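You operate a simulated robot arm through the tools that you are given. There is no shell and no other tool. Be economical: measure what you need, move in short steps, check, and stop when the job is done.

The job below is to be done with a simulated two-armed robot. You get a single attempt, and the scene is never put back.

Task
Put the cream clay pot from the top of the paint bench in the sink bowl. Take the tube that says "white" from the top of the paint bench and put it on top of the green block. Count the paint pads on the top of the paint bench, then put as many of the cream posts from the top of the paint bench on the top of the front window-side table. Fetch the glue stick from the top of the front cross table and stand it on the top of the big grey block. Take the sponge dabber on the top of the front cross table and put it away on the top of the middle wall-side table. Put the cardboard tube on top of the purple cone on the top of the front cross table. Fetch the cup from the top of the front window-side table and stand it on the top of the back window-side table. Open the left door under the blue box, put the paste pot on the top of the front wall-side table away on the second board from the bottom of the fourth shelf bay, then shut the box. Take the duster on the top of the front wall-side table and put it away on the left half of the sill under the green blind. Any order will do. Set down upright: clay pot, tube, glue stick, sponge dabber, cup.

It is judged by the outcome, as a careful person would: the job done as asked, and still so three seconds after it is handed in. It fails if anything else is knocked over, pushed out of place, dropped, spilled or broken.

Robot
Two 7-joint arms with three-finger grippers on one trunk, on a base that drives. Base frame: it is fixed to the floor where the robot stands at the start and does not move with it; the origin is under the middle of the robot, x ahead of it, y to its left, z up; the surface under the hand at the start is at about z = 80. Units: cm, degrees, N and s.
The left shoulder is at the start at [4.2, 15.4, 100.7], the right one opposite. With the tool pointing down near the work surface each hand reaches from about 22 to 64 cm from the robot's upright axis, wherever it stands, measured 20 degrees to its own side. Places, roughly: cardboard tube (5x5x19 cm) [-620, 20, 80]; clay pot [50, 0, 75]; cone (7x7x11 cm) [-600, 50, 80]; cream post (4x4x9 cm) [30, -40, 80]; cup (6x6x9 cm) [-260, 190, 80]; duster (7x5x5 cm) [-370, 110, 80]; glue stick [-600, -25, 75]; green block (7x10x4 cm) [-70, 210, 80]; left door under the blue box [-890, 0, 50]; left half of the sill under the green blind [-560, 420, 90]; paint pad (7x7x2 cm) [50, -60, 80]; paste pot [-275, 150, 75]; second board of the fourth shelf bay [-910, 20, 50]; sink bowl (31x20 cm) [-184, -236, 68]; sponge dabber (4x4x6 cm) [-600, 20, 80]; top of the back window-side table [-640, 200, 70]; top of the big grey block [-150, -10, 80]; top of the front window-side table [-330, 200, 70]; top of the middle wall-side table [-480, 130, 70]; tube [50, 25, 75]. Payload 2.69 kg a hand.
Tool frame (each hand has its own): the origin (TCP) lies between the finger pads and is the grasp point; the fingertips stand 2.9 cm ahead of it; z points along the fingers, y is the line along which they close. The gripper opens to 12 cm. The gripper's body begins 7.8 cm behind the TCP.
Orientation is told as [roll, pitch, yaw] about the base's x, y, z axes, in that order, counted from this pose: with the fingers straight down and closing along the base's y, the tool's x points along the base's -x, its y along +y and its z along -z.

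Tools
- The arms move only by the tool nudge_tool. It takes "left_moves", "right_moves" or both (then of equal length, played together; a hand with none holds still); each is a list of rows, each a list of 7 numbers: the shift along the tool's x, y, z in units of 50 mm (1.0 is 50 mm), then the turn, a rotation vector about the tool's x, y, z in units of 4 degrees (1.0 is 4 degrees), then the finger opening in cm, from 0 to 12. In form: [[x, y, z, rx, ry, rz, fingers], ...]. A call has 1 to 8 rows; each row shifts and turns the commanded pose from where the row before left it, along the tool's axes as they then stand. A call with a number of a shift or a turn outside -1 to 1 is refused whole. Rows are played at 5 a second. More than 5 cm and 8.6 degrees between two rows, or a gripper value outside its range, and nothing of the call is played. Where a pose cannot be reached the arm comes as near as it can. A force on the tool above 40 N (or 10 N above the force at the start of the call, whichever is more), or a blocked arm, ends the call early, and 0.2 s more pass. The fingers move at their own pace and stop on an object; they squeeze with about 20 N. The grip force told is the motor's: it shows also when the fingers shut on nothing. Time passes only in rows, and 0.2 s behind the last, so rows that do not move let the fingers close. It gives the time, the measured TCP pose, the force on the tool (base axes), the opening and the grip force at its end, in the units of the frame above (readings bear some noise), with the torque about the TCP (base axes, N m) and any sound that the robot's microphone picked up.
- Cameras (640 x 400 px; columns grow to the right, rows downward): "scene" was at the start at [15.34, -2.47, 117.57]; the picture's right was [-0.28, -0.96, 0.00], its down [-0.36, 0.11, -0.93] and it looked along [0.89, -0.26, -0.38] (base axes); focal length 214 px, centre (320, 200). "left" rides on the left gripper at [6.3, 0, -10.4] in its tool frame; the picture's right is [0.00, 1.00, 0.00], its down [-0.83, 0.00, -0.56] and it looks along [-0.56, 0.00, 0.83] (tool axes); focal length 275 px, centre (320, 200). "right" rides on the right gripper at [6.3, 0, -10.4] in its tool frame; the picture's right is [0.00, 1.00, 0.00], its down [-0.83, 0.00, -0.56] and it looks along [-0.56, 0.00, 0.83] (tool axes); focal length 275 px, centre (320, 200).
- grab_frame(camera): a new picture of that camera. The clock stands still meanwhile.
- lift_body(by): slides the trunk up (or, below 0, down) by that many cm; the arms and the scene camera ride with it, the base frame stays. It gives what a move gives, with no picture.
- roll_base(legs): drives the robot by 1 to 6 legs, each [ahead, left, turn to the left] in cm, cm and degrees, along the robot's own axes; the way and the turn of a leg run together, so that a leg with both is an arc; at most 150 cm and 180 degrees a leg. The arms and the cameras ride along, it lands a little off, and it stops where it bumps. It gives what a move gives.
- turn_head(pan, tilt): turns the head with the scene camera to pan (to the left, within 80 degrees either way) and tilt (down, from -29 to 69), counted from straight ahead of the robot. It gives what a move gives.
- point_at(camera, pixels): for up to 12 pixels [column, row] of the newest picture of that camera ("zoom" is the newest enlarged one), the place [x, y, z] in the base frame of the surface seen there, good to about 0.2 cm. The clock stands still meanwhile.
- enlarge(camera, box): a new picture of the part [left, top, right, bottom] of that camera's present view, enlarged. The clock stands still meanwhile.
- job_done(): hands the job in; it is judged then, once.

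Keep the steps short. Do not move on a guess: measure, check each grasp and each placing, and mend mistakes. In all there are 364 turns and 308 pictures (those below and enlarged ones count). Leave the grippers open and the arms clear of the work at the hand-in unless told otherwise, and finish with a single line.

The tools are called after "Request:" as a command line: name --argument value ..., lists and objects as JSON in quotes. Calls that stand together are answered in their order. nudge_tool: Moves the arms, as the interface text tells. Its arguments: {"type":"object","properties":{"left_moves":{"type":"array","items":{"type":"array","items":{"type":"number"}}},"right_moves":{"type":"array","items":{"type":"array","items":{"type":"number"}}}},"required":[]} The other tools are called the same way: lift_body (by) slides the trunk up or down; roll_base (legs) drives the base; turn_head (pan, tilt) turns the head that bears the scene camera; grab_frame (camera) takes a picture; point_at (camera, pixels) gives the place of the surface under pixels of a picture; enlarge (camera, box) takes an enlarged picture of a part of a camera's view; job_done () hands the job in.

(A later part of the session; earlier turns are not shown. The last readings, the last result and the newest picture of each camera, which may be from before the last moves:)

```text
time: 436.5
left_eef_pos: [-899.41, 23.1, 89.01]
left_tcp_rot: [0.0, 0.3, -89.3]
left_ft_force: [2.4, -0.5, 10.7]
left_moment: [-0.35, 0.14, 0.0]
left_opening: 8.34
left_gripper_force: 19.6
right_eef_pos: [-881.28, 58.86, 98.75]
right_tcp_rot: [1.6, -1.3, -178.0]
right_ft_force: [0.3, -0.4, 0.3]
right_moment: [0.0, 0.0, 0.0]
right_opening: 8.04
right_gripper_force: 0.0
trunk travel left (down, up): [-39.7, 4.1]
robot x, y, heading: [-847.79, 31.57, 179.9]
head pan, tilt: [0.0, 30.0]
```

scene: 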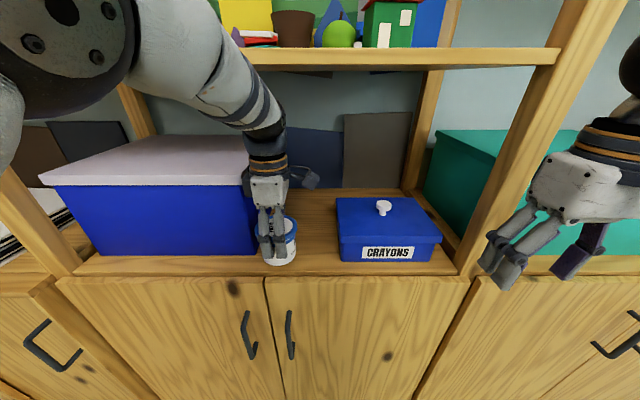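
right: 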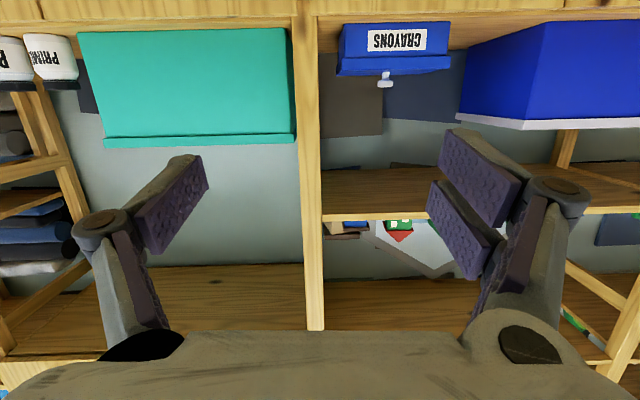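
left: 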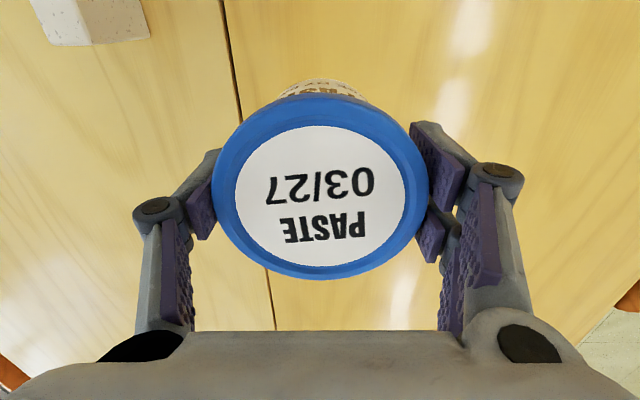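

Request:
nudge_tool --left_moves '[[0, 0, -0.03, 0, 0, 0, 10], [0, 0, 0, 0, 0, 0, 10.5], [0, 0, -0.4, 0, 0, 0, 10.5], [0, 0, -0.4, 0, 0, 0, 10.5], [0, 0, -0.35, 0, 0, 0, 10.5], [0, 0, 0, 0, 0, 0, 10.5]]'

Request:
enlarge --camera "scene" --box '[200, 130, 360, 290]'

```text
time: 437.9
left_eef_pos: [-898.85, 22.94, 93.09]
left_tcp_rot: [2.1, 0.2, -89.4]
left_ft_force: [-0.7, -1.0, -0.1]
left_moment: [-0.02, 0.0, -0.02]
left_opening: 10.52
left_gripper_force: 0.0
right_eef_pos: [-881.2, 58.72, 98.35]
right_tcp_rot: [1.6, -0.9, -177.9]
right_ft_force: [0.4, -0.6, 0.3]
right_moment: [-0.04, -0.03, 0.04]
right_opening: 8.01
right_gripper_force: 0.0
trunk travel left (down, up): [-39.7, 4.1]
robot x, y, heading: [-848.22, 31.59, 180.0]
head pan, tilt: [0.0, 30.0]
```

```text
2.50 times, centred on (280, 210) of scene
```

zoom: 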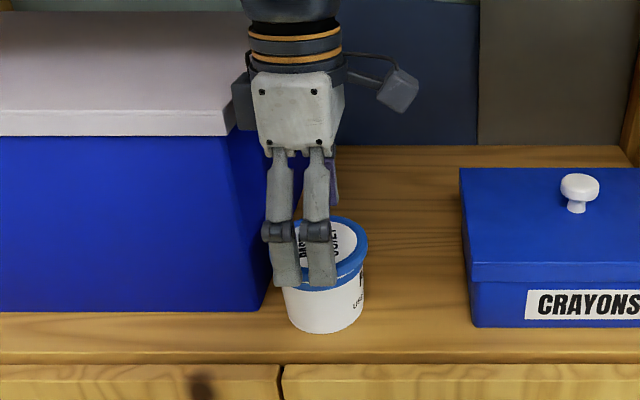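

Request:
lift_body --by 2

Request:
grab_frame --camera "left"

```text
time: 438.6
left_eef_pos: [-897.79, 23.1, 93.05]
left_tcp_rot: [4.7, 0.0, -89.3]
left_ft_force: [0.4, -0.3, -0.3]
left_moment: [0.03, 0.03, 0.04]
left_opening: 10.48
left_gripper_force: 0.0
right_eef_pos: [-880.96, 58.55, 100.66]
right_tcp_rot: [1.6, -1.3, -177.8]
right_ft_force: [-0.2, -0.2, -0.3]
right_moment: [0.01, -0.01, 0.02]
right_opening: 7.97
right_gripper_force: 0.1
trunk travel left (down, up): [-41.7, 2.1]
robot x, y, heading: [-847.94, 31.66, 179.9]
head pan, tilt: [0.0, 30.0]
```

```text
153 pictures are left
```

left: 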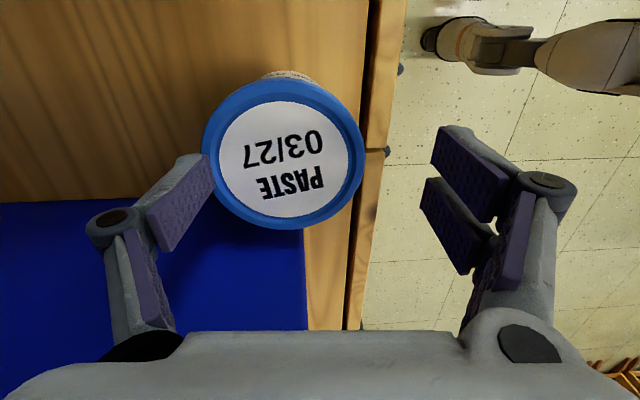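

The wrist is under the upper shelf, so I can't lift off. Regrip, back out, yaw so the fingers are on the sides, and set it again so I can slide straight out.

Request:
lift_body --by -2

Request:
nudge_tool --left_moves '[[0, 0, 0.3, 0, 0, 0, 10.5], [0, 0, 0.3, 0, 0, 0, 10.5], [0, 0, 0, 0, 0, 0, 10.5]]'

Request:
grab_frame --camera "left"

```text
time: 439.3
left_eef_pos: [-898.69, 23.09, 92.91]
left_tcp_rot: [2.5, 0.2, -89.4]
left_ft_force: [-0.1, 0.4, -0.4]
left_moment: [-0.03, -0.02, -0.03]
left_opening: 10.49
left_gripper_force: 0.0
right_eef_pos: [-881.21, 58.67, 98.5]
right_tcp_rot: [1.5, -1.1, -177.9]
right_ft_force: [0.0, -0.9, 0.6]
right_moment: [-0.04, 0.01, -0.01]
right_opening: 8.03
right_gripper_force: 0.1
trunk travel left (down, up): [-39.7, 4.1]
robot x, y, heading: [-848.53, 31.65, 179.7]
head pan, tilt: [0.0, 30.0]
```

```text
time: 440.1
left_eef_pos: [-899.76, 22.87, 92.26]
left_tcp_rot: [-0.5, 0.4, -89.2]
left_ft_force: [0.3, 0.9, -0.6]
left_moment: [-0.05, -0.02, 0.01]
left_opening: 10.49
left_gripper_force: 0.0
right_eef_pos: [-881.39, 58.72, 98.87]
right_tcp_rot: [1.5, -1.4, -177.8]
right_ft_force: [0.5, 0.2, 0.0]
right_moment: [0.01, -0.01, -0.03]
right_opening: 7.99
right_gripper_force: 0.0
trunk travel left (down, up): [-39.7, 4.1]
robot x, y, heading: [-848.12, 31.09, 180.0]
head pan, tilt: [0.0, 30.0]
```

```text
152 pictures are left
```

left: 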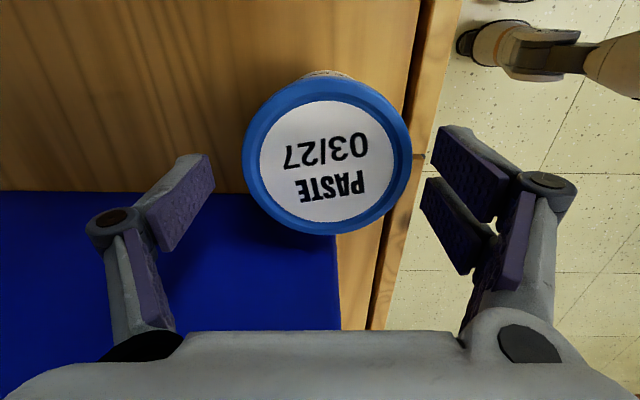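

Request:
nudge_tool --left_moves '[[0, 0, 0.25, 0, 0, 0, 10.5], [0, 0, 0.2, 0, 0, 0, 10.5], [0, 0, 0, 0, 0, 0, 5], [0, 0, 0, 0, 0, 0, 5], [0, 0, 0, 0, 0, 0, 5], [0, 0, -0.15, 0, 0, 0, 5], [0, 0, -0.15, 0, 0, 0, 5]]'

Request:
roll_base --legs '[[-30, 0, 0]]'

Request:
grab_frame --camera "left"

```text
time: 441.7
left_eef_pos: [-899.41, 23.08, 91.03]
left_tcp_rot: [0.1, 0.5, -89.3]
left_ft_force: [0.3, -0.7, -2.4]
left_moment: [0.0, -0.02, 0.0]
left_opening: 8.32
left_gripper_force: 19.6
right_eef_pos: [-881.38, 58.61, 98.65]
right_tcp_rot: [1.6, -1.1, -177.9]
right_ft_force: [0.1, -0.9, 0.2]
right_moment: [0.01, 0.0, 0.02]
right_opening: 7.99
right_gripper_force: 0.1
trunk travel left (down, up): [-39.7, 4.1]
robot x, y, heading: [-848.42, 31.53, 179.9]
head pan, tilt: [0.0, 30.0]
```

```text
time: 443.7
left_eef_pos: [-869.4, 22.89, 90.92]
left_tcp_rot: [0.1, 0.5, -89.2]
left_ft_force: [-0.1, 0.7, -2.7]
left_moment: [0.02, -0.01, 0.02]
left_opening: 8.32
left_gripper_force: 19.8
right_eef_pos: [-851.35, 58.66, 98.66]
right_tcp_rot: [1.6, -1.2, -177.8]
right_ft_force: [0.3, 0.3, -0.7]
right_moment: [0.02, 0.04, 0.05]
right_opening: 8.01
right_gripper_force: 0.1
trunk travel left (down, up): [-39.7, 4.1]
robot x, y, heading: [-818.33, 31.78, -179.9]
head pan, tilt: [0.0, 30.0]
```

```text
151 pictures are left
```

left: 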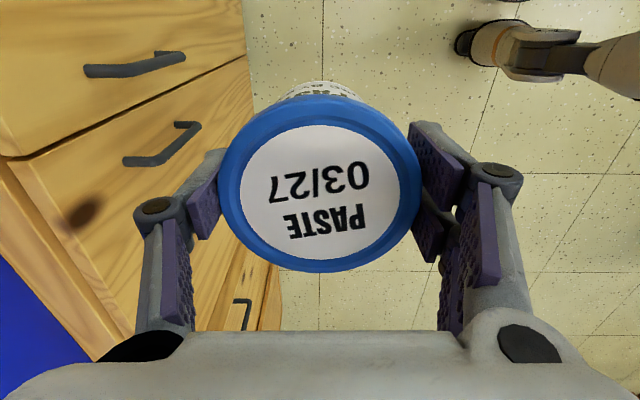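

Request:
nudge_tool --left_moves '[[0, 0, 0, 0, 0, 1, 5], [0, 0, 0, 0, 0, 1, 5], [0, 0, 0, 0, 0, 1, 5], [0, 0, 0, 0, 0, 1, 5], [0, 0, 0, 0, 0, 1, 5], [0, 0, 0, 0, 0, 1, 5], [0, 0, 0, 0, 0, 1, 5], [0, 0, 0, 0, 0, 1, 5]]'

Request:
nudge_tool --left_moves '[[0, 0, 0, 0, 0, 1, 5], [0, 0, 0, 0, 0, 1, 5], [0, 0, 0, 0, 0, 1, 5], [0, 0, 0, 0, 0, 1, 5], [0, 0, 0, 0, 0, 1, 5], [0, 0, 0, 0, 0, 1, 5], [0, 0, 0, 0, 0, 1, 5], [0, 0, 0, 0, 0, 1, 5]]'

Request:
nudge_tool --left_moves '[[0, 0, 0, 0, 0, 1, 5], [0, 0, 0, 0, 0, 1, 5], [0, 0, 0, 0, 0, 1, 5], [0, 0, 0, 0, 0, 1, 5], [0, 0, 0, 0, 0, 1, 5], [0, 0, 0, 0, 0, 1, 5], [0, 0, 0, 0, 0, 0.5, 5]]'

Request:
roll_base --legs '[[0, -4, 0], [27, 0, 0]]'

Request:
grab_frame --camera "scene"

```text
time: 445.5
left_eef_pos: [-869.46, 22.84, 90.94]
left_tcp_rot: [-0.2, 0.4, -121.1]
left_ft_force: [0.2, 0.3, -3.3]
left_moment: [0.0, -0.02, 0.0]
left_opening: 8.31
left_gripper_force: 20.2
right_eef_pos: [-851.47, 58.55, 98.6]
right_tcp_rot: [1.5, -1.1, -177.7]
right_ft_force: [-0.5, 0.3, -0.2]
right_moment: [-0.02, -0.02, 0.02]
right_opening: 8.0
right_gripper_force: 0.0
trunk travel left (down, up): [-39.7, 4.1]
robot x, y, heading: [-818.28, 31.73, -179.9]
head pan, tilt: [0.0, 30.0]
```

```text
time: 447.3
left_eef_pos: [-869.33, 22.97, 90.98]
left_tcp_rot: [-0.4, 0.2, -153.2]
left_ft_force: [0.1, -0.4, -3.5]
left_moment: [0.0, -0.01, 0.04]
left_opening: 8.32
left_gripper_force: 20.3
right_eef_pos: [-851.53, 58.56, 98.54]
right_tcp_rot: [1.6, -1.1, -177.7]
right_ft_force: [0.6, 0.6, -0.2]
right_moment: [0.03, 0.01, -0.02]
right_opening: 7.99
right_gripper_force: 0.1
trunk travel left (down, up): [-39.7, 4.1]
robot x, y, heading: [-818.15, 31.48, -179.9]
head pan, tilt: [0.0, 30.0]
```

```text
time: 448.9
left_eef_pos: [-869.36, 22.84, 90.79]
left_tcp_rot: [-0.3, 0.0, -179.2]
left_ft_force: [-0.2, -0.2, -2.9]
left_moment: [-0.03, 0.0, -0.02]
left_opening: 8.32
left_gripper_force: 20.0
right_eef_pos: [-851.44, 58.52, 98.64]
right_tcp_rot: [1.6, -1.0, -177.6]
right_ft_force: [0.1, 0.2, 0.0]
right_moment: [0.01, -0.01, 0.03]
right_opening: 7.99
right_gripper_force: 0.1
trunk travel left (down, up): [-39.7, 4.1]
robot x, y, heading: [-818.43, 31.61, -180.0]
head pan, tilt: [0.0, 30.0]
```

```text
time: 451.4
left_eef_pos: [-896.58, 26.87, 90.9]
left_tcp_rot: [-0.4, 0.0, -179.2]
left_ft_force: [-0.1, -0.4, -2.5]
left_moment: [-0.02, -0.07, 0.02]
left_opening: 8.31
left_gripper_force: 20.3
right_eef_pos: [-878.55, 62.49, 98.65]
right_tcp_rot: [1.6, -1.2, -177.7]
right_ft_force: [-0.2, -0.3, 0.1]
right_moment: [-0.01, -0.02, 0.05]
right_opening: 8.03
right_gripper_force: 0.0
trunk travel left (down, up): [-39.7, 4.1]
robot x, y, heading: [-845.51, 35.76, -179.8]
head pan, tilt: [0.0, 30.0]
```

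```text
150 pictures are left
```

scene: 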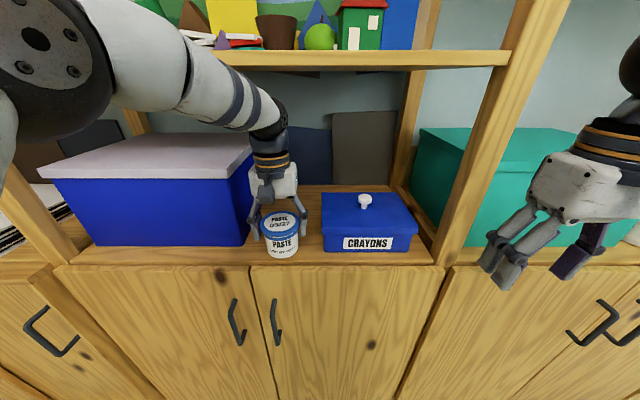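

Request:
nudge_tool --left_moves '[[-0.5, 0, 0, 0, 0, 0, 5], [0, 0, 0.22, 0, 0, 0, 5], [0, 0, 0.06, 0, 0, 0, 5], [0, 0, 0.02, 0, 0, 0, 5], [0, 0, 0, 0, 0, 0, 5]]'

Request:
enlarge --camera "scene" --box '[220, 160, 380, 290]'

```text
time: 452.6
left_eef_pos: [-899.01, 26.85, 89.67]
left_tcp_rot: [-0.3, -0.1, -179.2]
left_ft_force: [0.9, 0.1, 8.7]
left_moment: [-0.15, -0.4, -0.03]
left_opening: 8.28
left_gripper_force: 20.8
right_eef_pos: [-878.49, 62.64, 98.7]
right_tcp_rot: [1.7, -1.2, -177.8]
right_ft_force: [0.2, -0.2, -0.1]
right_moment: [0.0, 0.0, 0.02]
right_opening: 8.0
right_gripper_force: 0.1
trunk travel left (down, up): [-39.7, 4.1]
robot x, y, heading: [-845.16, 35.37, -180.0]
head pan, tilt: [0.0, 30.0]
```

```text
3.08 times, centred on (300, 225) of scene
```

zoom: 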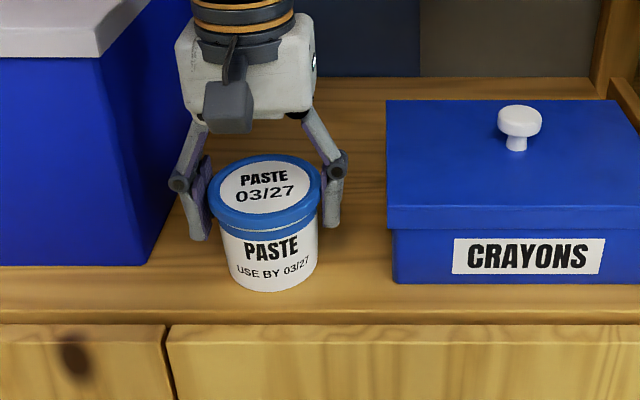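

Request:
nudge_tool --left_moves '[[0, 0, -0.03, 0, 0, 0, 9.6], [0, 0, 0, 0, 0, 0, 9.8], [0, 0, 0, 0, 0, 0, 9.8]]'

Request:
roll_base --legs '[[-30, 0, 0]]'

Request:
grab_frame --camera "scene"

```text
time: 453.4
left_eef_pos: [-898.98, 26.82, 89.66]
left_tcp_rot: [-0.4, -0.1, -179.3]
left_ft_force: [-0.7, 0.6, -0.6]
left_moment: [-0.02, -0.01, -0.02]
left_opening: 9.81
left_gripper_force: 0.1
right_eef_pos: [-878.51, 62.51, 98.56]
right_tcp_rot: [1.6, -1.1, -177.8]
right_ft_force: [-0.6, -0.1, 0.3]
right_moment: [0.01, -0.01, 0.03]
right_opening: 8.0
right_gripper_force: 0.1
trunk travel left (down, up): [-39.7, 4.1]
robot x, y, heading: [-844.98, 35.58, -179.3]
head pan, tilt: [0.0, 30.0]
```

```text
time: 455.5
left_eef_pos: [-868.75, 26.78, 89.67]
left_tcp_rot: [-0.4, -0.1, -179.1]
left_ft_force: [1.0, 0.2, -0.2]
left_moment: [0.01, 0.02, 0.0]
left_opening: 9.81
left_gripper_force: 0.2
right_eef_pos: [-848.17, 62.65, 98.68]
right_tcp_rot: [1.6, -1.2, -177.7]
right_ft_force: [1.0, -0.8, -0.2]
right_moment: [0.02, 0.03, 0.02]
right_opening: 8.03
right_gripper_force: 0.1
trunk travel left (down, up): [-39.7, 4.1]
robot x, y, heading: [-815.03, 35.82, -180.0]
head pan, tilt: [0.0, 30.0]
```

```text
148 pictures are left
```

scene: 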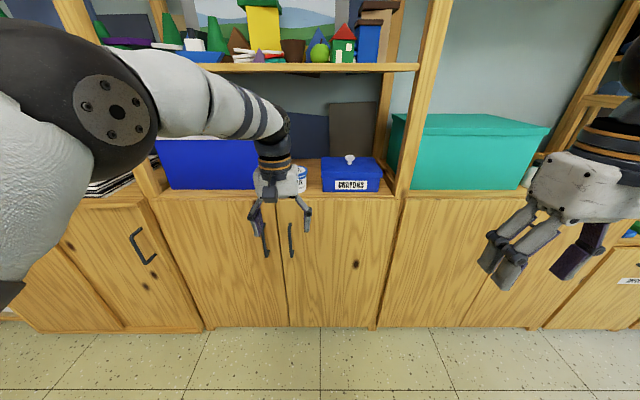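

Pot parked. Now pitch the left hand forward (fingers toward the shelf) to take the left door's handle.

Request:
nudge_tool --left_moves '[[0, 0, 0, 0, -1, 0, 6], [0, 0, 0, 0, -1, 0, 6], [0, 0, 0, 0, -1, 0, 6], [0, 0, 0, 0, -1, 0, 6], [0, 0, 0, 0, -1, 0, 6], [0, 0, 0, 0, -1, 0, 6], [0, 0, 0, 0, -1, 0, 6], [0, 0, 0, 0, -1, 0, 6]]'

Request:
nudge_tool --left_moves '[[0, 0, 0, 0, -1, 0, 6], [0, 0, 0, 0, -1, 0, 6], [0, 0, 0, 0, -1, 0, 6], [0, 0, 0, 0, -1, 0, 6], [0, 0, 0, 0, -1, 0, 6], [0, 0, 0, 0, -1, 0, 6], [0, 0, 0, 0, -1, 0, 6], [0, 0, 0, 0, -1, 0, 6]]'

Request:
nudge_tool --left_moves '[[0, 0, 0, 0, -1, 0, 6], [0, 0, 0, 0, -1, 0, 6], [0, 0, 0, 0, -1, 0, 6], [0, 0, 0, 0, 0, 0, 6]]'

Request:
grab_frame --camera "scene"

```text
time: 457.3
left_eef_pos: [-868.62, 26.77, 89.54]
left_tcp_rot: [-0.4, -32.0, -178.8]
left_ft_force: [0.0, 0.0, -0.6]
left_moment: [0.0, 0.0, 0.02]
left_opening: 5.99
left_gripper_force: 0.0
right_eef_pos: [-848.29, 62.54, 98.69]
right_tcp_rot: [1.5, -1.2, -177.7]
right_ft_force: [0.4, -0.9, 0.2]
right_moment: [-0.01, 0.0, -0.02]
right_opening: 8.02
right_gripper_force: 0.0
trunk travel left (down, up): [-39.7, 4.1]
robot x, y, heading: [-815.15, 35.65, -179.9]
head pan, tilt: [0.0, 30.0]
```

```text
time: 459.1
left_eef_pos: [-868.83, 27.27, 89.59]
left_tcp_rot: [-1.4, -64.0, -178.0]
left_ft_force: [0.5, 0.3, 1.0]
left_moment: [-0.02, 0.01, -0.02]
left_opening: 5.99
left_gripper_force: 0.1
left hand out of reach, approached as far as the arm can: row 3
right_eef_pos: [-848.32, 62.56, 98.66]
right_tcp_rot: [1.6, -1.1, -177.7]
right_ft_force: [0.7, -0.1, 1.0]
right_moment: [-0.02, 0.02, 0.0]
right_opening: 7.99
right_gripper_force: 0.0
trunk travel left (down, up): [-39.7, 4.1]
robot x, y, heading: [-815.13, 35.3, -180.3]
head pan, tilt: [0.0, 30.0]
```

```text
time: 460.1
left_eef_pos: [-868.72, 27.37, 89.6]
left_tcp_rot: [-1.8, -76.0, -177.4]
left_ft_force: [0.3, -0.4, 0.3]
left_moment: [0.02, 0.02, 0.0]
left_opening: 5.99
left_gripper_force: 0.1
right_eef_pos: [-848.11, 62.67, 98.66]
right_tcp_rot: [1.6, -1.1, -177.7]
right_ft_force: [-1.0, 0.1, 0.2]
right_moment: [-0.02, -0.04, 0.01]
right_opening: 8.02
right_gripper_force: 0.0
trunk travel left (down, up): [-39.7, 4.1]
robot x, y, heading: [-814.95, 35.3, -180.0]
head pan, tilt: [0.0, 30.0]
```

```text
147 pictures are left
```

scene: 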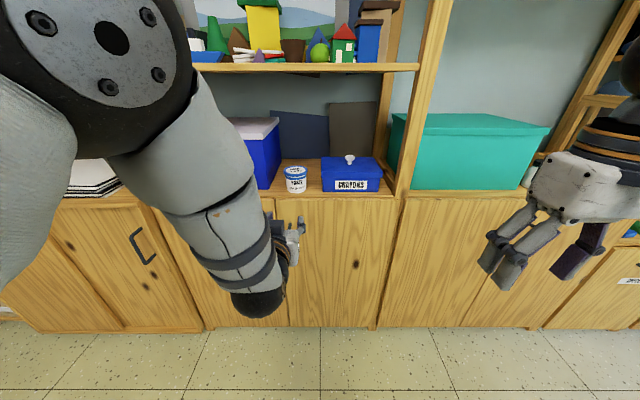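

Request:
lift_body --by -23

Request:
roll_base --legs '[[0, 11.3, 0]]'

Request:
grab_frame --camera "left"

Request:
grab_frame --camera "scene"

```text
time: 462.5
left_eef_pos: [-868.69, 27.2, 66.62]
left_tcp_rot: [-1.7, -76.2, -177.2]
left_ft_force: [-0.5, 0.0, 0.1]
left_moment: [-0.03, 0.01, 0.0]
left_opening: 6.0
left_gripper_force: 0.0
right_eef_pos: [-848.23, 62.55, 75.61]
right_tcp_rot: [1.6, -1.1, -177.8]
right_ft_force: [0.7, 0.9, 0.9]
right_moment: [0.0, -0.02, 0.02]
right_opening: 7.98
right_gripper_force: 0.1
trunk travel left (down, up): [-16.7, 27.1]
robot x, y, heading: [-815.09, 35.5, -179.7]
head pan, tilt: [0.0, 30.0]
```

```text
time: 464.0
left_eef_pos: [-868.68, 16.03, 66.57]
left_tcp_rot: [-1.9, -75.9, -177.3]
left_ft_force: [-0.1, 0.5, 0.1]
left_moment: [0.0, 0.01, 0.0]
left_opening: 6.0
left_gripper_force: 0.1
right_eef_pos: [-848.32, 51.31, 75.64]
right_tcp_rot: [1.6, -1.0, -177.7]
right_ft_force: [-0.3, -0.9, -0.2]
right_moment: [0.03, 0.02, -0.02]
right_opening: 7.97
right_gripper_force: 0.0
trunk travel left (down, up): [-16.7, 27.1]
robot x, y, heading: [-814.89, 24.27, -180.0]
head pan, tilt: [0.0, 30.0]
```

```text
146 pictures are left
```

left: 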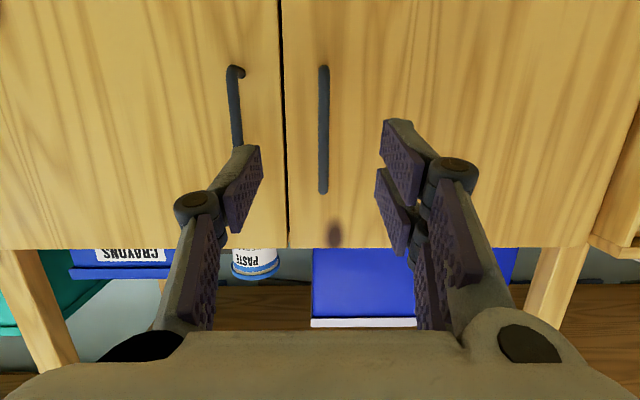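

```text
145 pictures are left
```

scene: 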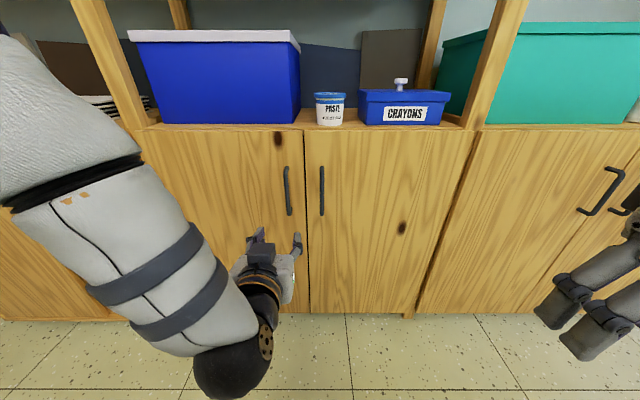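

Request:
point_at --camera "left" --pixels '[[323, 80], [323, 130], [323, 180], [300, 130], [345, 130], [285, 100]]'

```text
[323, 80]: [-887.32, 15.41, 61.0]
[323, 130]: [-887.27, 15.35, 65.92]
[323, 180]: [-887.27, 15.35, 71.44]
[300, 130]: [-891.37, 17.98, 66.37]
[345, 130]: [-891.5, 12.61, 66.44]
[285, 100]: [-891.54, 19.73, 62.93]
```

Request:
roll_base --legs '[[17.8, 0.6, 0]]'

Request:
grab_frame --camera "left"

```text
time: 465.5
left_eef_pos: [-886.39, 15.48, 66.65]
left_tcp_rot: [-1.9, -76.0, -177.3]
left_ft_force: [-0.4, 0.2, -0.1]
left_moment: [-0.01, 0.01, 0.0]
left_opening: 6.0
left_gripper_force: 0.0
right_eef_pos: [-865.91, 50.73, 75.74]
right_tcp_rot: [1.7, -1.2, -177.7]
right_ft_force: [0.4, -0.1, -0.4]
right_moment: [-0.01, -0.01, 0.01]
right_opening: 8.0
right_gripper_force: 0.1
trunk travel left (down, up): [-16.7, 27.1]
robot x, y, heading: [-832.41, 24.0, -179.6]
head pan, tilt: [0.0, 30.0]
```

```text
144 pictures are left
```

left: 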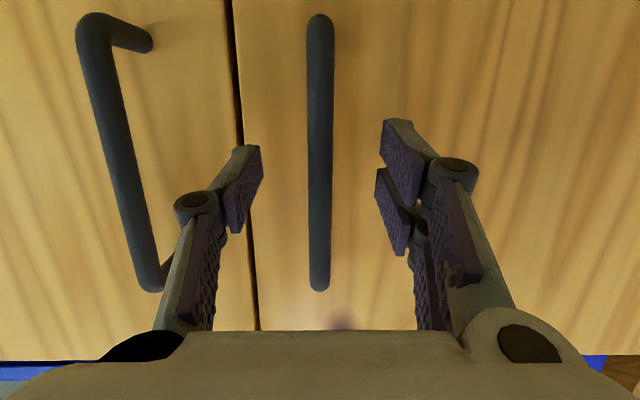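

Request:
nudge_tool --left_moves '[[0, 0, 0.08, 0, 0, 0, 6], [0, 0, 0, 0, 0, 0, 0], [0, 0, 0, 0, 0, 0, 0], [0, 0, 0, 0, 0, 0, 0]]'

Request:
roll_base --legs '[[-5, 0.3, 0]]'

Request:
grab_frame --camera "scene"

```text
time: 466.5
left_eef_pos: [-886.72, 15.36, 66.52]
left_tcp_rot: [-1.6, -76.0, -177.6]
left_ft_force: [0.8, -0.7, 0.8]
left_moment: [-0.74, -0.13, -0.01]
left_opening: 1.09
left_gripper_force: 38.3
right_eef_pos: [-865.85, 50.7, 75.65]
right_tcp_rot: [1.6, -1.0, -177.7]
right_ft_force: [0.2, 0.2, -1.1]
right_moment: [0.01, 0.03, 0.0]
right_opening: 8.01
right_gripper_force: 0.1
trunk travel left (down, up): [-16.7, 27.1]
robot x, y, heading: [-832.64, 23.7, -179.9]
head pan, tilt: [0.0, 30.0]
```

```text
time: 467.4
left_eef_pos: [-881.88, 14.6, 66.41]
left_tcp_rot: [-1.6, -76.1, -176.9]
left_ft_force: [-6.9, -31.7, 0.8]
left_moment: [-1.04, 0.83, 0.32]
left_opening: 1.13
left_gripper_force: 38.6
right_eef_pos: [-861.03, 50.31, 75.68]
right_tcp_rot: [1.5, -1.2, -177.7]
right_ft_force: [0.1, 1.0, -1.0]
right_moment: [-0.01, -0.03, -0.01]
right_opening: 7.99
right_gripper_force: 0.1
trunk travel left (down, up): [-16.7, 27.1]
robot x, y, heading: [-827.63, 23.21, -179.8]
head pan, tilt: [0.0, 30.0]
```

```text
143 pictures are left
```

scene: 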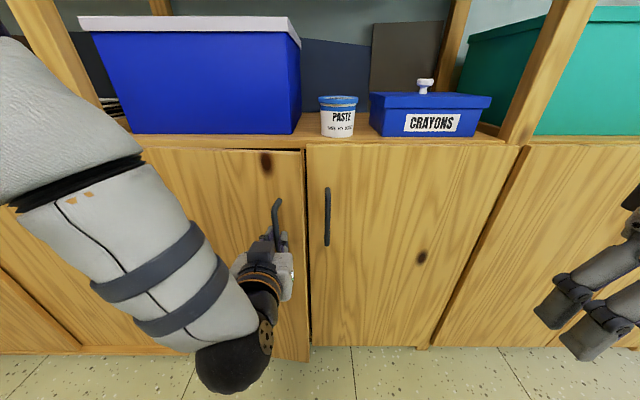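

The door is moving. Relieve the twist: yaw the hand ~8° clockwise with the door and shift slightly left.

Request:
nudge_tool --left_moves '[[0, 0.05, 0, 0.9, 0, 0, 0], [0, 0.05, 0, 0.9, 0, 0, 0], [0, 0, 0, 0, 0, 0, 0]]'

```text
time: 468.2
left_eef_pos: [-881.68, 14.45, 66.42]
left_tcp_rot: [-8.3, -76.1, -177.8]
left_ft_force: [2.8, 10.5, -5.1]
left_moment: [-1.14, 0.0, -0.16]
left_opening: 1.19
left_gripper_force: 37.9
right_eef_pos: [-860.95, 50.31, 75.62]
right_tcp_rot: [1.7, -1.1, -177.7]
right_ft_force: [-0.2, 0.3, -0.9]
right_moment: [-0.02, -0.04, 0.0]
right_opening: 7.99
right_gripper_force: 0.0
trunk travel left (down, up): [-16.7, 27.1]
robot x, y, heading: [-827.62, 23.53, -180.1]
head pan, tilt: [0.0, 30.0]
```

Request:
roll_base --legs '[[-6, 1.3, 0]]'

Request:
nudge_tool --left_moves '[[0, 0, 0, 0.8, 0, 0, 0], [0, 0, 0, 0.8, 0, 0, 0], [0, 0, 0, 0.8, 0, 0, 0], [0, 0, 0, 0, 0, 0, 0]]'

Request:
roll_base --legs '[[-6, 2.5, 0]]'

Request:
nudge_tool --left_moves '[[0, 0, 0, 0.8, 0, 0, 0], [0, 0, 0, 0.8, 0, 0, 0], [0, 0, 0, 0.8, 0, 0, 0], [0, 0, 0, 0, 0, 0, 0]]'

Request:
grab_frame --camera "scene"

```text
time: 469.2
left_eef_pos: [-875.88, 12.56, 66.41]
left_tcp_rot: [-8.3, -76.0, -177.0]
left_ft_force: [-7.5, -20.3, -3.4]
left_moment: [-1.4, 0.21, 0.24]
left_opening: 1.23
left_gripper_force: 38.5
right_eef_pos: [-854.92, 48.88, 75.63]
right_tcp_rot: [1.6, -1.1, -177.6]
right_ft_force: [0.2, 0.5, -0.4]
right_moment: [0.03, 0.0, -0.01]
right_opening: 7.99
right_gripper_force: 0.1
trunk travel left (down, up): [-16.7, 27.1]
robot x, y, heading: [-821.58, 22.09, -180.0]
head pan, tilt: [0.0, 30.0]
```

```text
time: 470.2
left_eef_pos: [-876.02, 12.38, 66.37]
left_tcp_rot: [-17.7, -76.2, -177.1]
left_ft_force: [-6.3, -17.9, -3.0]
left_moment: [-1.57, -0.05, 0.22]
left_opening: 1.28
left_gripper_force: 39.2
right_eef_pos: [-855.12, 48.93, 75.65]
right_tcp_rot: [1.5, -1.1, -177.6]
right_ft_force: [0.4, -0.5, 0.4]
right_moment: [-0.02, 0.03, -0.01]
right_opening: 7.99
right_gripper_force: 0.2
trunk travel left (down, up): [-16.7, 27.1]
robot x, y, heading: [-821.63, 22.03, -179.6]
head pan, tilt: [0.0, 30.0]
```

```text
time: 471.3
left_eef_pos: [-870.61, 9.66, 66.46]
left_tcp_rot: [-15.7, -76.3, -178.4]
left_ft_force: [-1.5, -1.7, -2.0]
left_moment: [-1.33, 0.53, 0.01]
left_opening: 1.31
left_gripper_force: 39.5
right_eef_pos: [-849.54, 46.64, 75.67]
right_tcp_rot: [1.6, -1.2, -177.4]
right_ft_force: [-0.3, 0.2, 0.3]
right_moment: [0.05, -0.02, 0.01]
right_opening: 8.0
right_gripper_force: 0.0
trunk travel left (down, up): [-16.7, 27.1]
robot x, y, heading: [-815.92, 19.74, -179.4]
head pan, tilt: [0.0, 30.0]
stopped in leg 1: the force on the tool passed its limit at 42 N (the readings are from after the stop); the commanded pose is now the measured one
```

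```text
time: 472.3
left_eef_pos: [-870.79, 9.47, 66.46]
left_tcp_rot: [-26.1, -76.3, -177.3]
left_ft_force: [-9.3, -13.4, -2.0]
left_moment: [-1.56, 0.2, 0.22]
left_opening: 1.41
left_gripper_force: 40.5
right_eef_pos: [-849.58, 46.58, 75.65]
right_tcp_rot: [1.6, -1.1, -177.5]
right_ft_force: [-0.6, -0.6, 0.0]
right_moment: [-0.03, 0.03, -0.01]
right_opening: 8.01
right_gripper_force: 0.1
trunk travel left (down, up): [-16.7, 27.1]
robot x, y, heading: [-816.04, 19.7, -179.5]
head pan, tilt: [0.0, 30.0]
```

```text
142 pictures are left
```

scene: 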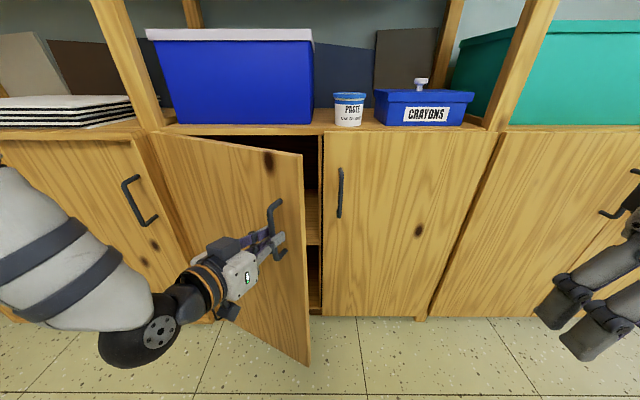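

Request:
roll_base --legs '[[-5.2, 4.2, 0]]'

Request:
nudge_tool --left_moves '[[0, 0, 0, 0.85, 0, 0, 0], [0, 0, 0, 0.85, 0, 0, 0], [0, 0, 0, 0.85, 0, 0, 0], [0, 0, 0, 0, 0, 0, 0]]'

Request:
roll_base --legs '[[-4.7, 4.6, 0]]'

Request:
nudge_tool --left_moves '[[0, 0, 0, 0.85, 0, 0, 0], [0, 0, 0, 0.85, 0, 0, 0], [0, 0, 0, 0.85, 0, 0, 0], [0, 0, 0, 0, 0, 0, 0]]'

Request:
roll_base --legs '[[-4, 5.3, 0]]'

Request:
grab_frame --camera "scene"

```text
time: 473.3
left_eef_pos: [-865.47, 5.62, 66.38]
left_tcp_rot: [-26.1, -76.3, -177.7]
left_ft_force: [-3.3, -4.6, -3.7]
left_moment: [-1.3, 0.49, 0.07]
left_opening: 1.41
left_gripper_force: 40.4
right_eef_pos: [-844.24, 42.43, 75.67]
right_tcp_rot: [1.6, -1.1, -177.5]
right_ft_force: [-0.4, 0.8, -0.3]
right_moment: [0.03, -0.02, 0.02]
right_opening: 8.02
right_gripper_force: 0.1
trunk travel left (down, up): [-16.7, 27.1]
robot x, y, heading: [-810.82, 15.54, -179.8]
head pan, tilt: [0.0, 30.0]
```

```text
time: 474.3
left_eef_pos: [-865.5, 5.47, 66.48]
left_tcp_rot: [-36.3, -76.3, -177.4]
left_ft_force: [-10.6, -10.5, -3.3]
left_moment: [-1.51, 0.47, 0.14]
left_opening: 1.53
left_gripper_force: 41.0
right_eef_pos: [-844.44, 42.43, 75.75]
right_tcp_rot: [1.6, -1.0, -177.6]
right_ft_force: [0.3, 1.5, -0.1]
right_moment: [-0.02, 0.03, -0.01]
right_opening: 8.02
right_gripper_force: 0.0
trunk travel left (down, up): [-16.7, 27.1]
robot x, y, heading: [-810.8, 15.55, -179.7]
head pan, tilt: [0.0, 30.0]
```

```text
time: 475.3
left_eef_pos: [-861.05, 0.82, 66.51]
left_tcp_rot: [-36.6, -76.3, -176.9]
left_ft_force: [-29.7, -25.2, -2.7]
left_moment: [-1.05, 1.34, 0.31]
left_opening: 1.52
left_gripper_force: 41.6
right_eef_pos: [-839.81, 37.87, 75.62]
right_tcp_rot: [1.5, -0.9, -177.4]
right_ft_force: [0.2, -1.0, -0.5]
right_moment: [0.0, -0.02, -0.01]
right_opening: 7.98
right_gripper_force: 0.0
trunk travel left (down, up): [-16.7, 27.1]
robot x, y, heading: [-806.55, 10.84, -179.9]
head pan, tilt: [0.0, 30.0]
```

```text
time: 476.3
left_eef_pos: [-861.22, 0.68, 66.38]
left_tcp_rot: [-46.5, -76.4, -177.0]
left_ft_force: [-19.6, -16.8, -5.9]
left_moment: [-1.89, 0.38, 0.31]
left_opening: 1.62
left_gripper_force: 41.9
right_eef_pos: [-839.72, 37.94, 75.55]
right_tcp_rot: [1.6, -1.0, -177.5]
right_ft_force: [0.0, 0.1, 0.8]
right_moment: [0.01, 0.0, -0.02]
right_opening: 8.0
right_gripper_force: 0.0
trunk travel left (down, up): [-16.7, 27.1]
robot x, y, heading: [-806.6, 11.19, -179.7]
head pan, tilt: [0.0, 30.0]
```

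```text
time: 477.4
left_eef_pos: [-858.16, -3.57, 66.54]
left_tcp_rot: [-44.5, -76.8, -178.6]
left_ft_force: [-1.6, -1.5, -4.3]
left_moment: [-0.99, 1.22, 0.01]
left_opening: 1.62
left_gripper_force: 42.1
right_eef_pos: [-836.63, 33.9, 75.65]
right_tcp_rot: [1.6, -0.9, -177.5]
right_ft_force: [-1.1, -0.4, -0.6]
right_moment: [0.04, 0.01, -0.01]
right_opening: 8.0
right_gripper_force: 0.1
trunk travel left (down, up): [-16.7, 27.1]
robot x, y, heading: [-803.36, 6.7, -179.7]
head pan, tilt: [0.0, 30.0]
stopped in leg 1: the force on the tool passed its limit at 42 N (the readings are from after the stop); the commanded pose is now the measured one
```

```text
141 pictures are left
```

scene: 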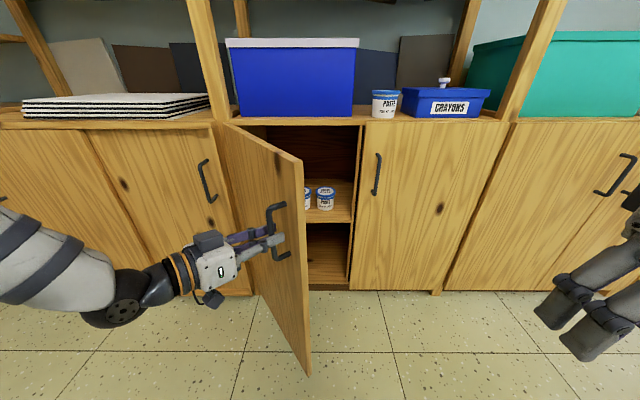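

Request:
nudge_tool --left_moves '[[0, 0, 0, 0.85, 0, 0, 0], [0, 0, 0, 0.85, 0, 0, 0], [0, 0, 0, 0.85, 0, 0, 0], [0, 0, 0, 0, 0, 0, 0]]'

Request:
roll_base --legs '[[-2.8, 6, 0]]'

Request:
nudge_tool --left_moves '[[0, 0, 0, 0.85, 0, 0, 0], [0, 0, 0, 0.85, 0, 0, 0], [0, 0, 0, 0.85, 0, 0, 0], [0, 0, 0, 0, 0, 0, 0]]'

Request:
roll_base --legs '[[-1.5, 6.4, 0]]'

Request:
grab_frame --camera "scene"

```text
time: 478.4
left_eef_pos: [-858.34, -3.73, 66.44]
left_tcp_rot: [-55.6, -76.6, -177.5]
left_ft_force: [-18.3, -12.0, -2.2]
left_moment: [-1.72, 0.81, 0.25]
left_opening: 1.67
left_gripper_force: 42.1
right_eef_pos: [-836.66, 33.84, 75.62]
right_tcp_rot: [1.7, -1.1, -177.5]
right_ft_force: [-0.3, 0.2, -0.9]
right_moment: [-0.01, 0.0, -0.02]
right_opening: 8.01
right_gripper_force: 0.0
trunk travel left (down, up): [-16.7, 27.1]
robot x, y, heading: [-803.36, 7.21, -179.7]
head pan, tilt: [0.0, 30.0]
```

```text
time: 479.5
left_eef_pos: [-855.48, -9.57, 66.41]
left_tcp_rot: [-55.8, -76.7, -177.6]
left_ft_force: [-25.2, -9.8, -2.5]
left_moment: [-0.77, 1.37, 0.25]
left_opening: 1.7
left_gripper_force: 42.7
right_eef_pos: [-833.8, 27.89, 75.66]
right_tcp_rot: [1.5, -1.0, -177.5]
right_ft_force: [-0.9, 0.2, 0.2]
right_moment: [0.0, 0.0, 0.0]
right_opening: 7.99
right_gripper_force: 0.1
trunk travel left (down, up): [-16.7, 27.1]
robot x, y, heading: [-800.79, 1.12, -179.7]
head pan, tilt: [0.0, 30.0]
```

```text
time: 480.5
left_eef_pos: [-855.61, -9.64, 66.46]
left_tcp_rot: [-65.7, -76.8, -177.7]
left_ft_force: [-20.2, -8.2, -4.9]
left_moment: [-1.7, 1.03, 0.28]
left_opening: 1.73
left_gripper_force: 43.3
right_eef_pos: [-834.0, 27.83, 75.73]
right_tcp_rot: [1.6, -1.0, -177.5]
right_ft_force: [0.3, -0.2, -0.5]
right_moment: [0.02, 0.02, 0.03]
right_opening: 8.01
right_gripper_force: 0.0
trunk travel left (down, up): [-16.7, 27.1]
robot x, y, heading: [-800.45, 0.88, -179.6]
head pan, tilt: [0.0, 30.0]
```

```text
time: 481.7
left_eef_pos: [-853.91, -15.78, 66.51]
left_tcp_rot: [-65.5, -76.6, -178.0]
left_ft_force: [0.3, -0.1, -11.1]
left_moment: [-0.36, 1.45, -0.04]
left_opening: 1.72
left_gripper_force: 42.9
right_eef_pos: [-832.27, 21.66, 75.63]
right_tcp_rot: [1.6, -1.1, -177.6]
right_ft_force: [-0.3, -0.4, -0.9]
right_moment: [0.0, 0.02, -0.01]
right_opening: 7.99
right_gripper_force: 0.1
trunk travel left (down, up): [-16.7, 27.1]
robot x, y, heading: [-799.05, -5.39, -180.0]
head pan, tilt: [0.0, 30.0]
```

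```text
140 pictures are left
```

scene: 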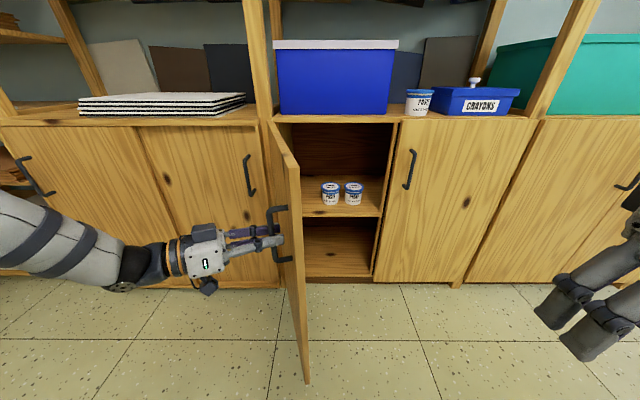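

Door ~80° open; two paste pots stand on the second board. Release the handle and withdraw; measure the interior.

Request:
nudge_tool --left_moves '[[0, 0, 0, 0, 0, 0, 5], [0, 0, 0, 0, 0, 0, 5], [0, 0, -0.6, 0, 0, 0, 5], [0, 0, -0.8, 0, 0, 0, 5], [0, 0, -0.8, 0, 0, 0, 5]]'

Request:
grab_frame --camera "scene"

Request:
point_at --camera "scene" --pixels '[[375, 212], [380, 185], [330, 205], [353, 205], [330, 186], [353, 186], [365, 215], [310, 212], [388, 130], [418, 93], [300, 370], [380, 270]]'

```text
time: 482.9
left_eef_pos: [-849.0, -25.67, 67.57]
left_tcp_rot: [-65.6, -76.7, -178.0]
left_ft_force: [0.6, 0.2, -0.5]
left_moment: [-0.03, -0.01, 0.04]
left_opening: 5.02
left_gripper_force: 0.0
right_eef_pos: [-832.36, 21.58, 75.67]
right_tcp_rot: [1.5, -1.1, -177.7]
right_ft_force: [0.4, 0.8, -0.4]
right_moment: [-0.01, -0.02, 0.02]
right_opening: 7.99
right_gripper_force: 0.0
trunk travel left (down, up): [-16.7, 27.1]
robot x, y, heading: [-799.01, -5.37, -179.9]
head pan, tilt: [0.0, 30.0]
```

```text
139 pictures are left
```

scene: 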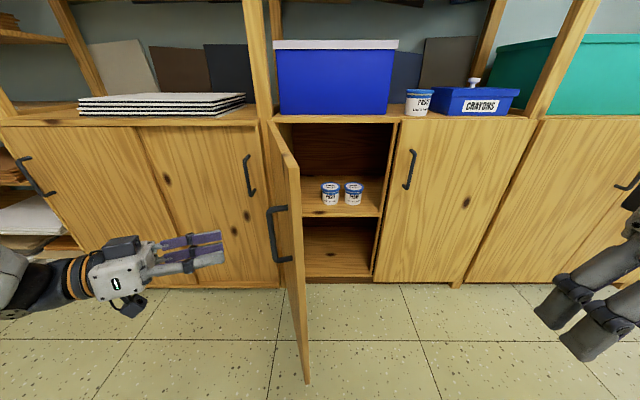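

```text
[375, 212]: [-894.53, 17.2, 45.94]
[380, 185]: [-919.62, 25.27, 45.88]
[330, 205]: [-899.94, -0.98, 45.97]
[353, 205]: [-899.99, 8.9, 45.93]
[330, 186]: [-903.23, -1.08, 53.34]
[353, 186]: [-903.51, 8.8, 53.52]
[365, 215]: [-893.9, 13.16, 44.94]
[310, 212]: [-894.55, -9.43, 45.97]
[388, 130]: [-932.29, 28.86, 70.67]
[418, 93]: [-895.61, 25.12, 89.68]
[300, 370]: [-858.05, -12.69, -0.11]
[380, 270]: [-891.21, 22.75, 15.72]
```

Withdraw further and un-yaw the left hand (rx −65°).

Request:
nudge_tool --left_moves '[[0, 0, -0.8, 0, 0, 0, 5], [0, 0, -0.6, -1, 0, 0, 5], [0, 0, 0, -1, 0, 0, 5], [0, 0, 0, -1, 0, 0, 5], [0, 0, 0, -1, 0, 0, 5], [0, 0, 0, -1, 0, 0, 5], [0, 0, 0, -1, 0, 0, 5], [0, 0, 0, -1, 0, 0, 5]]'

Request:
nudge_tool --left_moves '[[0, 0, 0, -1, 0, 0, 5], [0, 0, 0, -1, 0, 0, 5], [0, 0, 0, -1, 0, 0, 5], [0, 0, 0, -1, 0, 0, 5], [0, 0, 0, -1, 0, 0, 5], [0, 0, 0, -1, 0, 0, 5], [0, 0, 0, -1, 0, 0, 5], [0, 0, 0, -1, 0, 0, 5]]'

Request:
grab_frame --camera "scene"

```text
time: 484.7
left_eef_pos: [-846.09, -31.92, 68.35]
left_tcp_rot: [-37.4, -76.7, -178.1]
left_ft_force: [-0.5, 0.5, 0.7]
left_moment: [0.0, -0.01, -0.02]
left_opening: 4.98
left_gripper_force: 0.1
right_eef_pos: [-832.18, 21.66, 75.7]
right_tcp_rot: [1.6, -1.1, -177.6]
right_ft_force: [-0.3, 0.1, -0.5]
right_moment: [0.01, 0.03, 0.0]
right_opening: 7.99
right_gripper_force: 0.1
trunk travel left (down, up): [-16.7, 27.1]
robot x, y, heading: [-798.94, -5.14, -179.9]
head pan, tilt: [0.0, 30.0]
```

```text
time: 486.5
left_eef_pos: [-848.92, -33.5, 67.16]
left_tcp_rot: [-5.5, -76.7, -178.1]
left_ft_force: [0.3, -0.2, -1.0]
left_moment: [0.0, 0.0, -0.01]
left_opening: 4.99
left_gripper_force: 0.0
left hand out of reach, approached as far as the arm can: row 5, 6, 7, 8
right_eef_pos: [-832.24, 21.66, 75.59]
right_tcp_rot: [1.6, -1.1, -177.6]
right_ft_force: [-0.1, 0.2, 0.4]
right_moment: [0.01, -0.01, 0.01]
right_opening: 7.99
right_gripper_force: 0.1
trunk travel left (down, up): [-16.7, 27.1]
robot x, y, heading: [-798.9, -5.22, -179.9]
head pan, tilt: [0.0, 30.0]
```

```text
138 pictures are left
```

scene: 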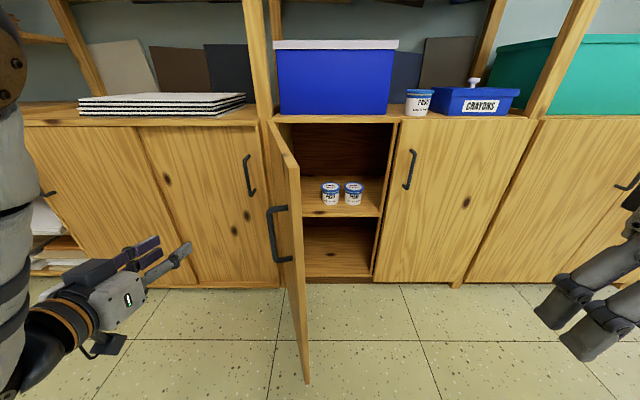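

Request:
roll_base --legs '[[-10, 0, 0], [0, -25, 0], [26, 0, 0], [0, 15, 0]]'

Request:
grab_frame --camera "scene"

```text
time: 490.8
left_eef_pos: [-854.86, -9.0, 67.03]
left_tcp_rot: [-6.2, -76.1, -176.7]
left_ft_force: [12.5, 1.4, 5.3]
left_moment: [-0.22, 0.51, 1.07]
left_opening: 4.94
left_gripper_force: 0.1
right_eef_pos: [-838.79, 46.12, 75.69]
right_tcp_rot: [1.6, -1.1, -177.5]
right_ft_force: [0.4, -0.5, 0.1]
right_moment: [0.0, -0.01, 0.05]
right_opening: 8.0
right_gripper_force: 0.0
trunk travel left (down, up): [-16.7, 27.1]
robot x, y, heading: [-805.28, 19.03, -179.6]
head pan, tilt: [0.0, 30.0]
stopped in leg 3: the force on the tool passed its limit at 156 N (the readings are from after the stop); the commanded pose is now the measured one
```

```text
137 pictures are left
```

scene: 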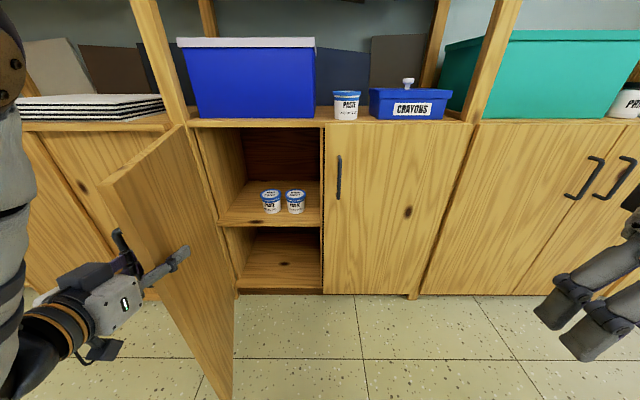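

The fingers straddle the door edge (inner finger inside). Ease back 2 cm and sweep left to push the door wide open.

Request:
roll_base --legs '[[-2, 0, 0], [0, 12, 0]]'

Request:
grab_frame --camera "scene"

```text
time: 492.8
left_eef_pos: [-853.07, -20.88, 66.84]
left_tcp_rot: [-6.4, -76.1, -176.8]
left_ft_force: [-0.4, 0.1, 0.5]
left_moment: [-0.01, 0.01, 0.03]
left_opening: 4.99
left_gripper_force: 0.0
right_eef_pos: [-836.92, 34.37, 75.58]
right_tcp_rot: [1.6, -0.9, -177.7]
right_ft_force: [-0.4, -0.6, -0.1]
right_moment: [-0.01, 0.02, 0.01]
right_opening: 8.02
right_gripper_force: 0.1
trunk travel left (down, up): [-16.7, 27.1]
robot x, y, heading: [-803.82, 6.98, -179.7]
head pan, tilt: [0.0, 30.0]
```

```text
136 pictures are left
```

scene: 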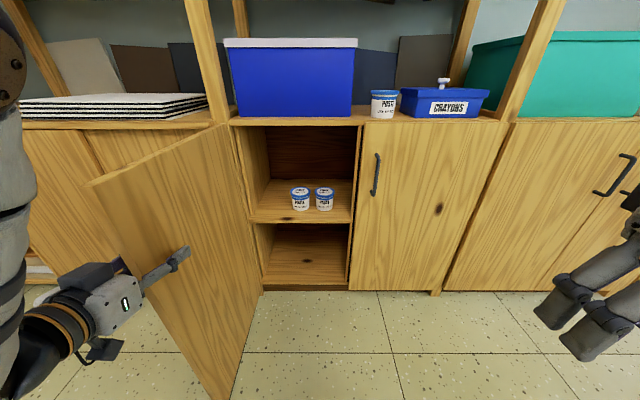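

Request:
roll_base --legs '[[0, 9, 0]]'

Request:
roll_base --legs '[[-12, 0, 0], [0, -50, 0]]'

Request:
grab_frame --camera "scene"

```text
time: 494.1
left_eef_pos: [-853.06, -29.3, 66.83]
left_tcp_rot: [-6.4, -75.8, -177.2]
left_ft_force: [-3.0, 29.7, -5.4]
left_moment: [-0.22, -0.16, -0.6]
left_opening: 5.45
left_gripper_force: 6.3
right_eef_pos: [-836.86, 25.42, 75.48]
right_tcp_rot: [1.7, -0.9, -177.7]
right_ft_force: [0.1, -1.2, 0.2]
right_moment: [0.06, -0.01, 0.03]
right_opening: 7.99
right_gripper_force: 0.0
trunk travel left (down, up): [-16.7, 27.1]
robot x, y, heading: [-803.33, -1.75, -180.0]
head pan, tilt: [0.0, 30.0]
```

```text
time: 499.3
left_eef_pos: [-841.25, 20.5, 66.82]
left_tcp_rot: [-6.8, -75.8, -176.9]
left_ft_force: [0.6, -0.4, 0.1]
left_moment: [-0.01, -0.01, -0.01]
left_opening: 4.99
left_gripper_force: 0.2
right_eef_pos: [-824.79, 75.18, 75.48]
right_tcp_rot: [1.5, -1.0, -177.8]
right_ft_force: [-0.3, -0.1, 0.4]
right_moment: [-0.04, 0.0, 0.02]
right_opening: 8.01
right_gripper_force: 0.0
trunk travel left (down, up): [-16.7, 27.1]
robot x, y, heading: [-791.69, 48.37, 179.9]
head pan, tilt: [0.0, 30.0]
```

```text
135 pictures are left
```

scene: 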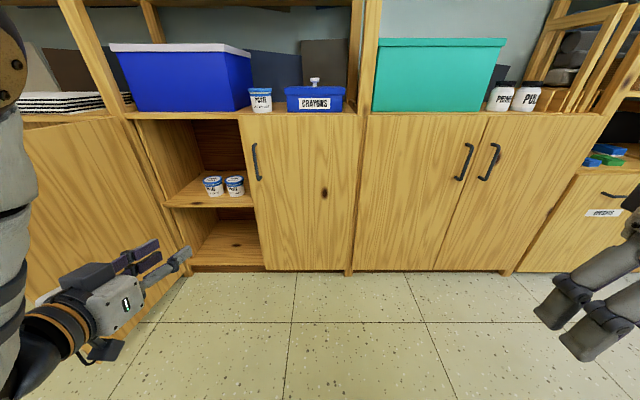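

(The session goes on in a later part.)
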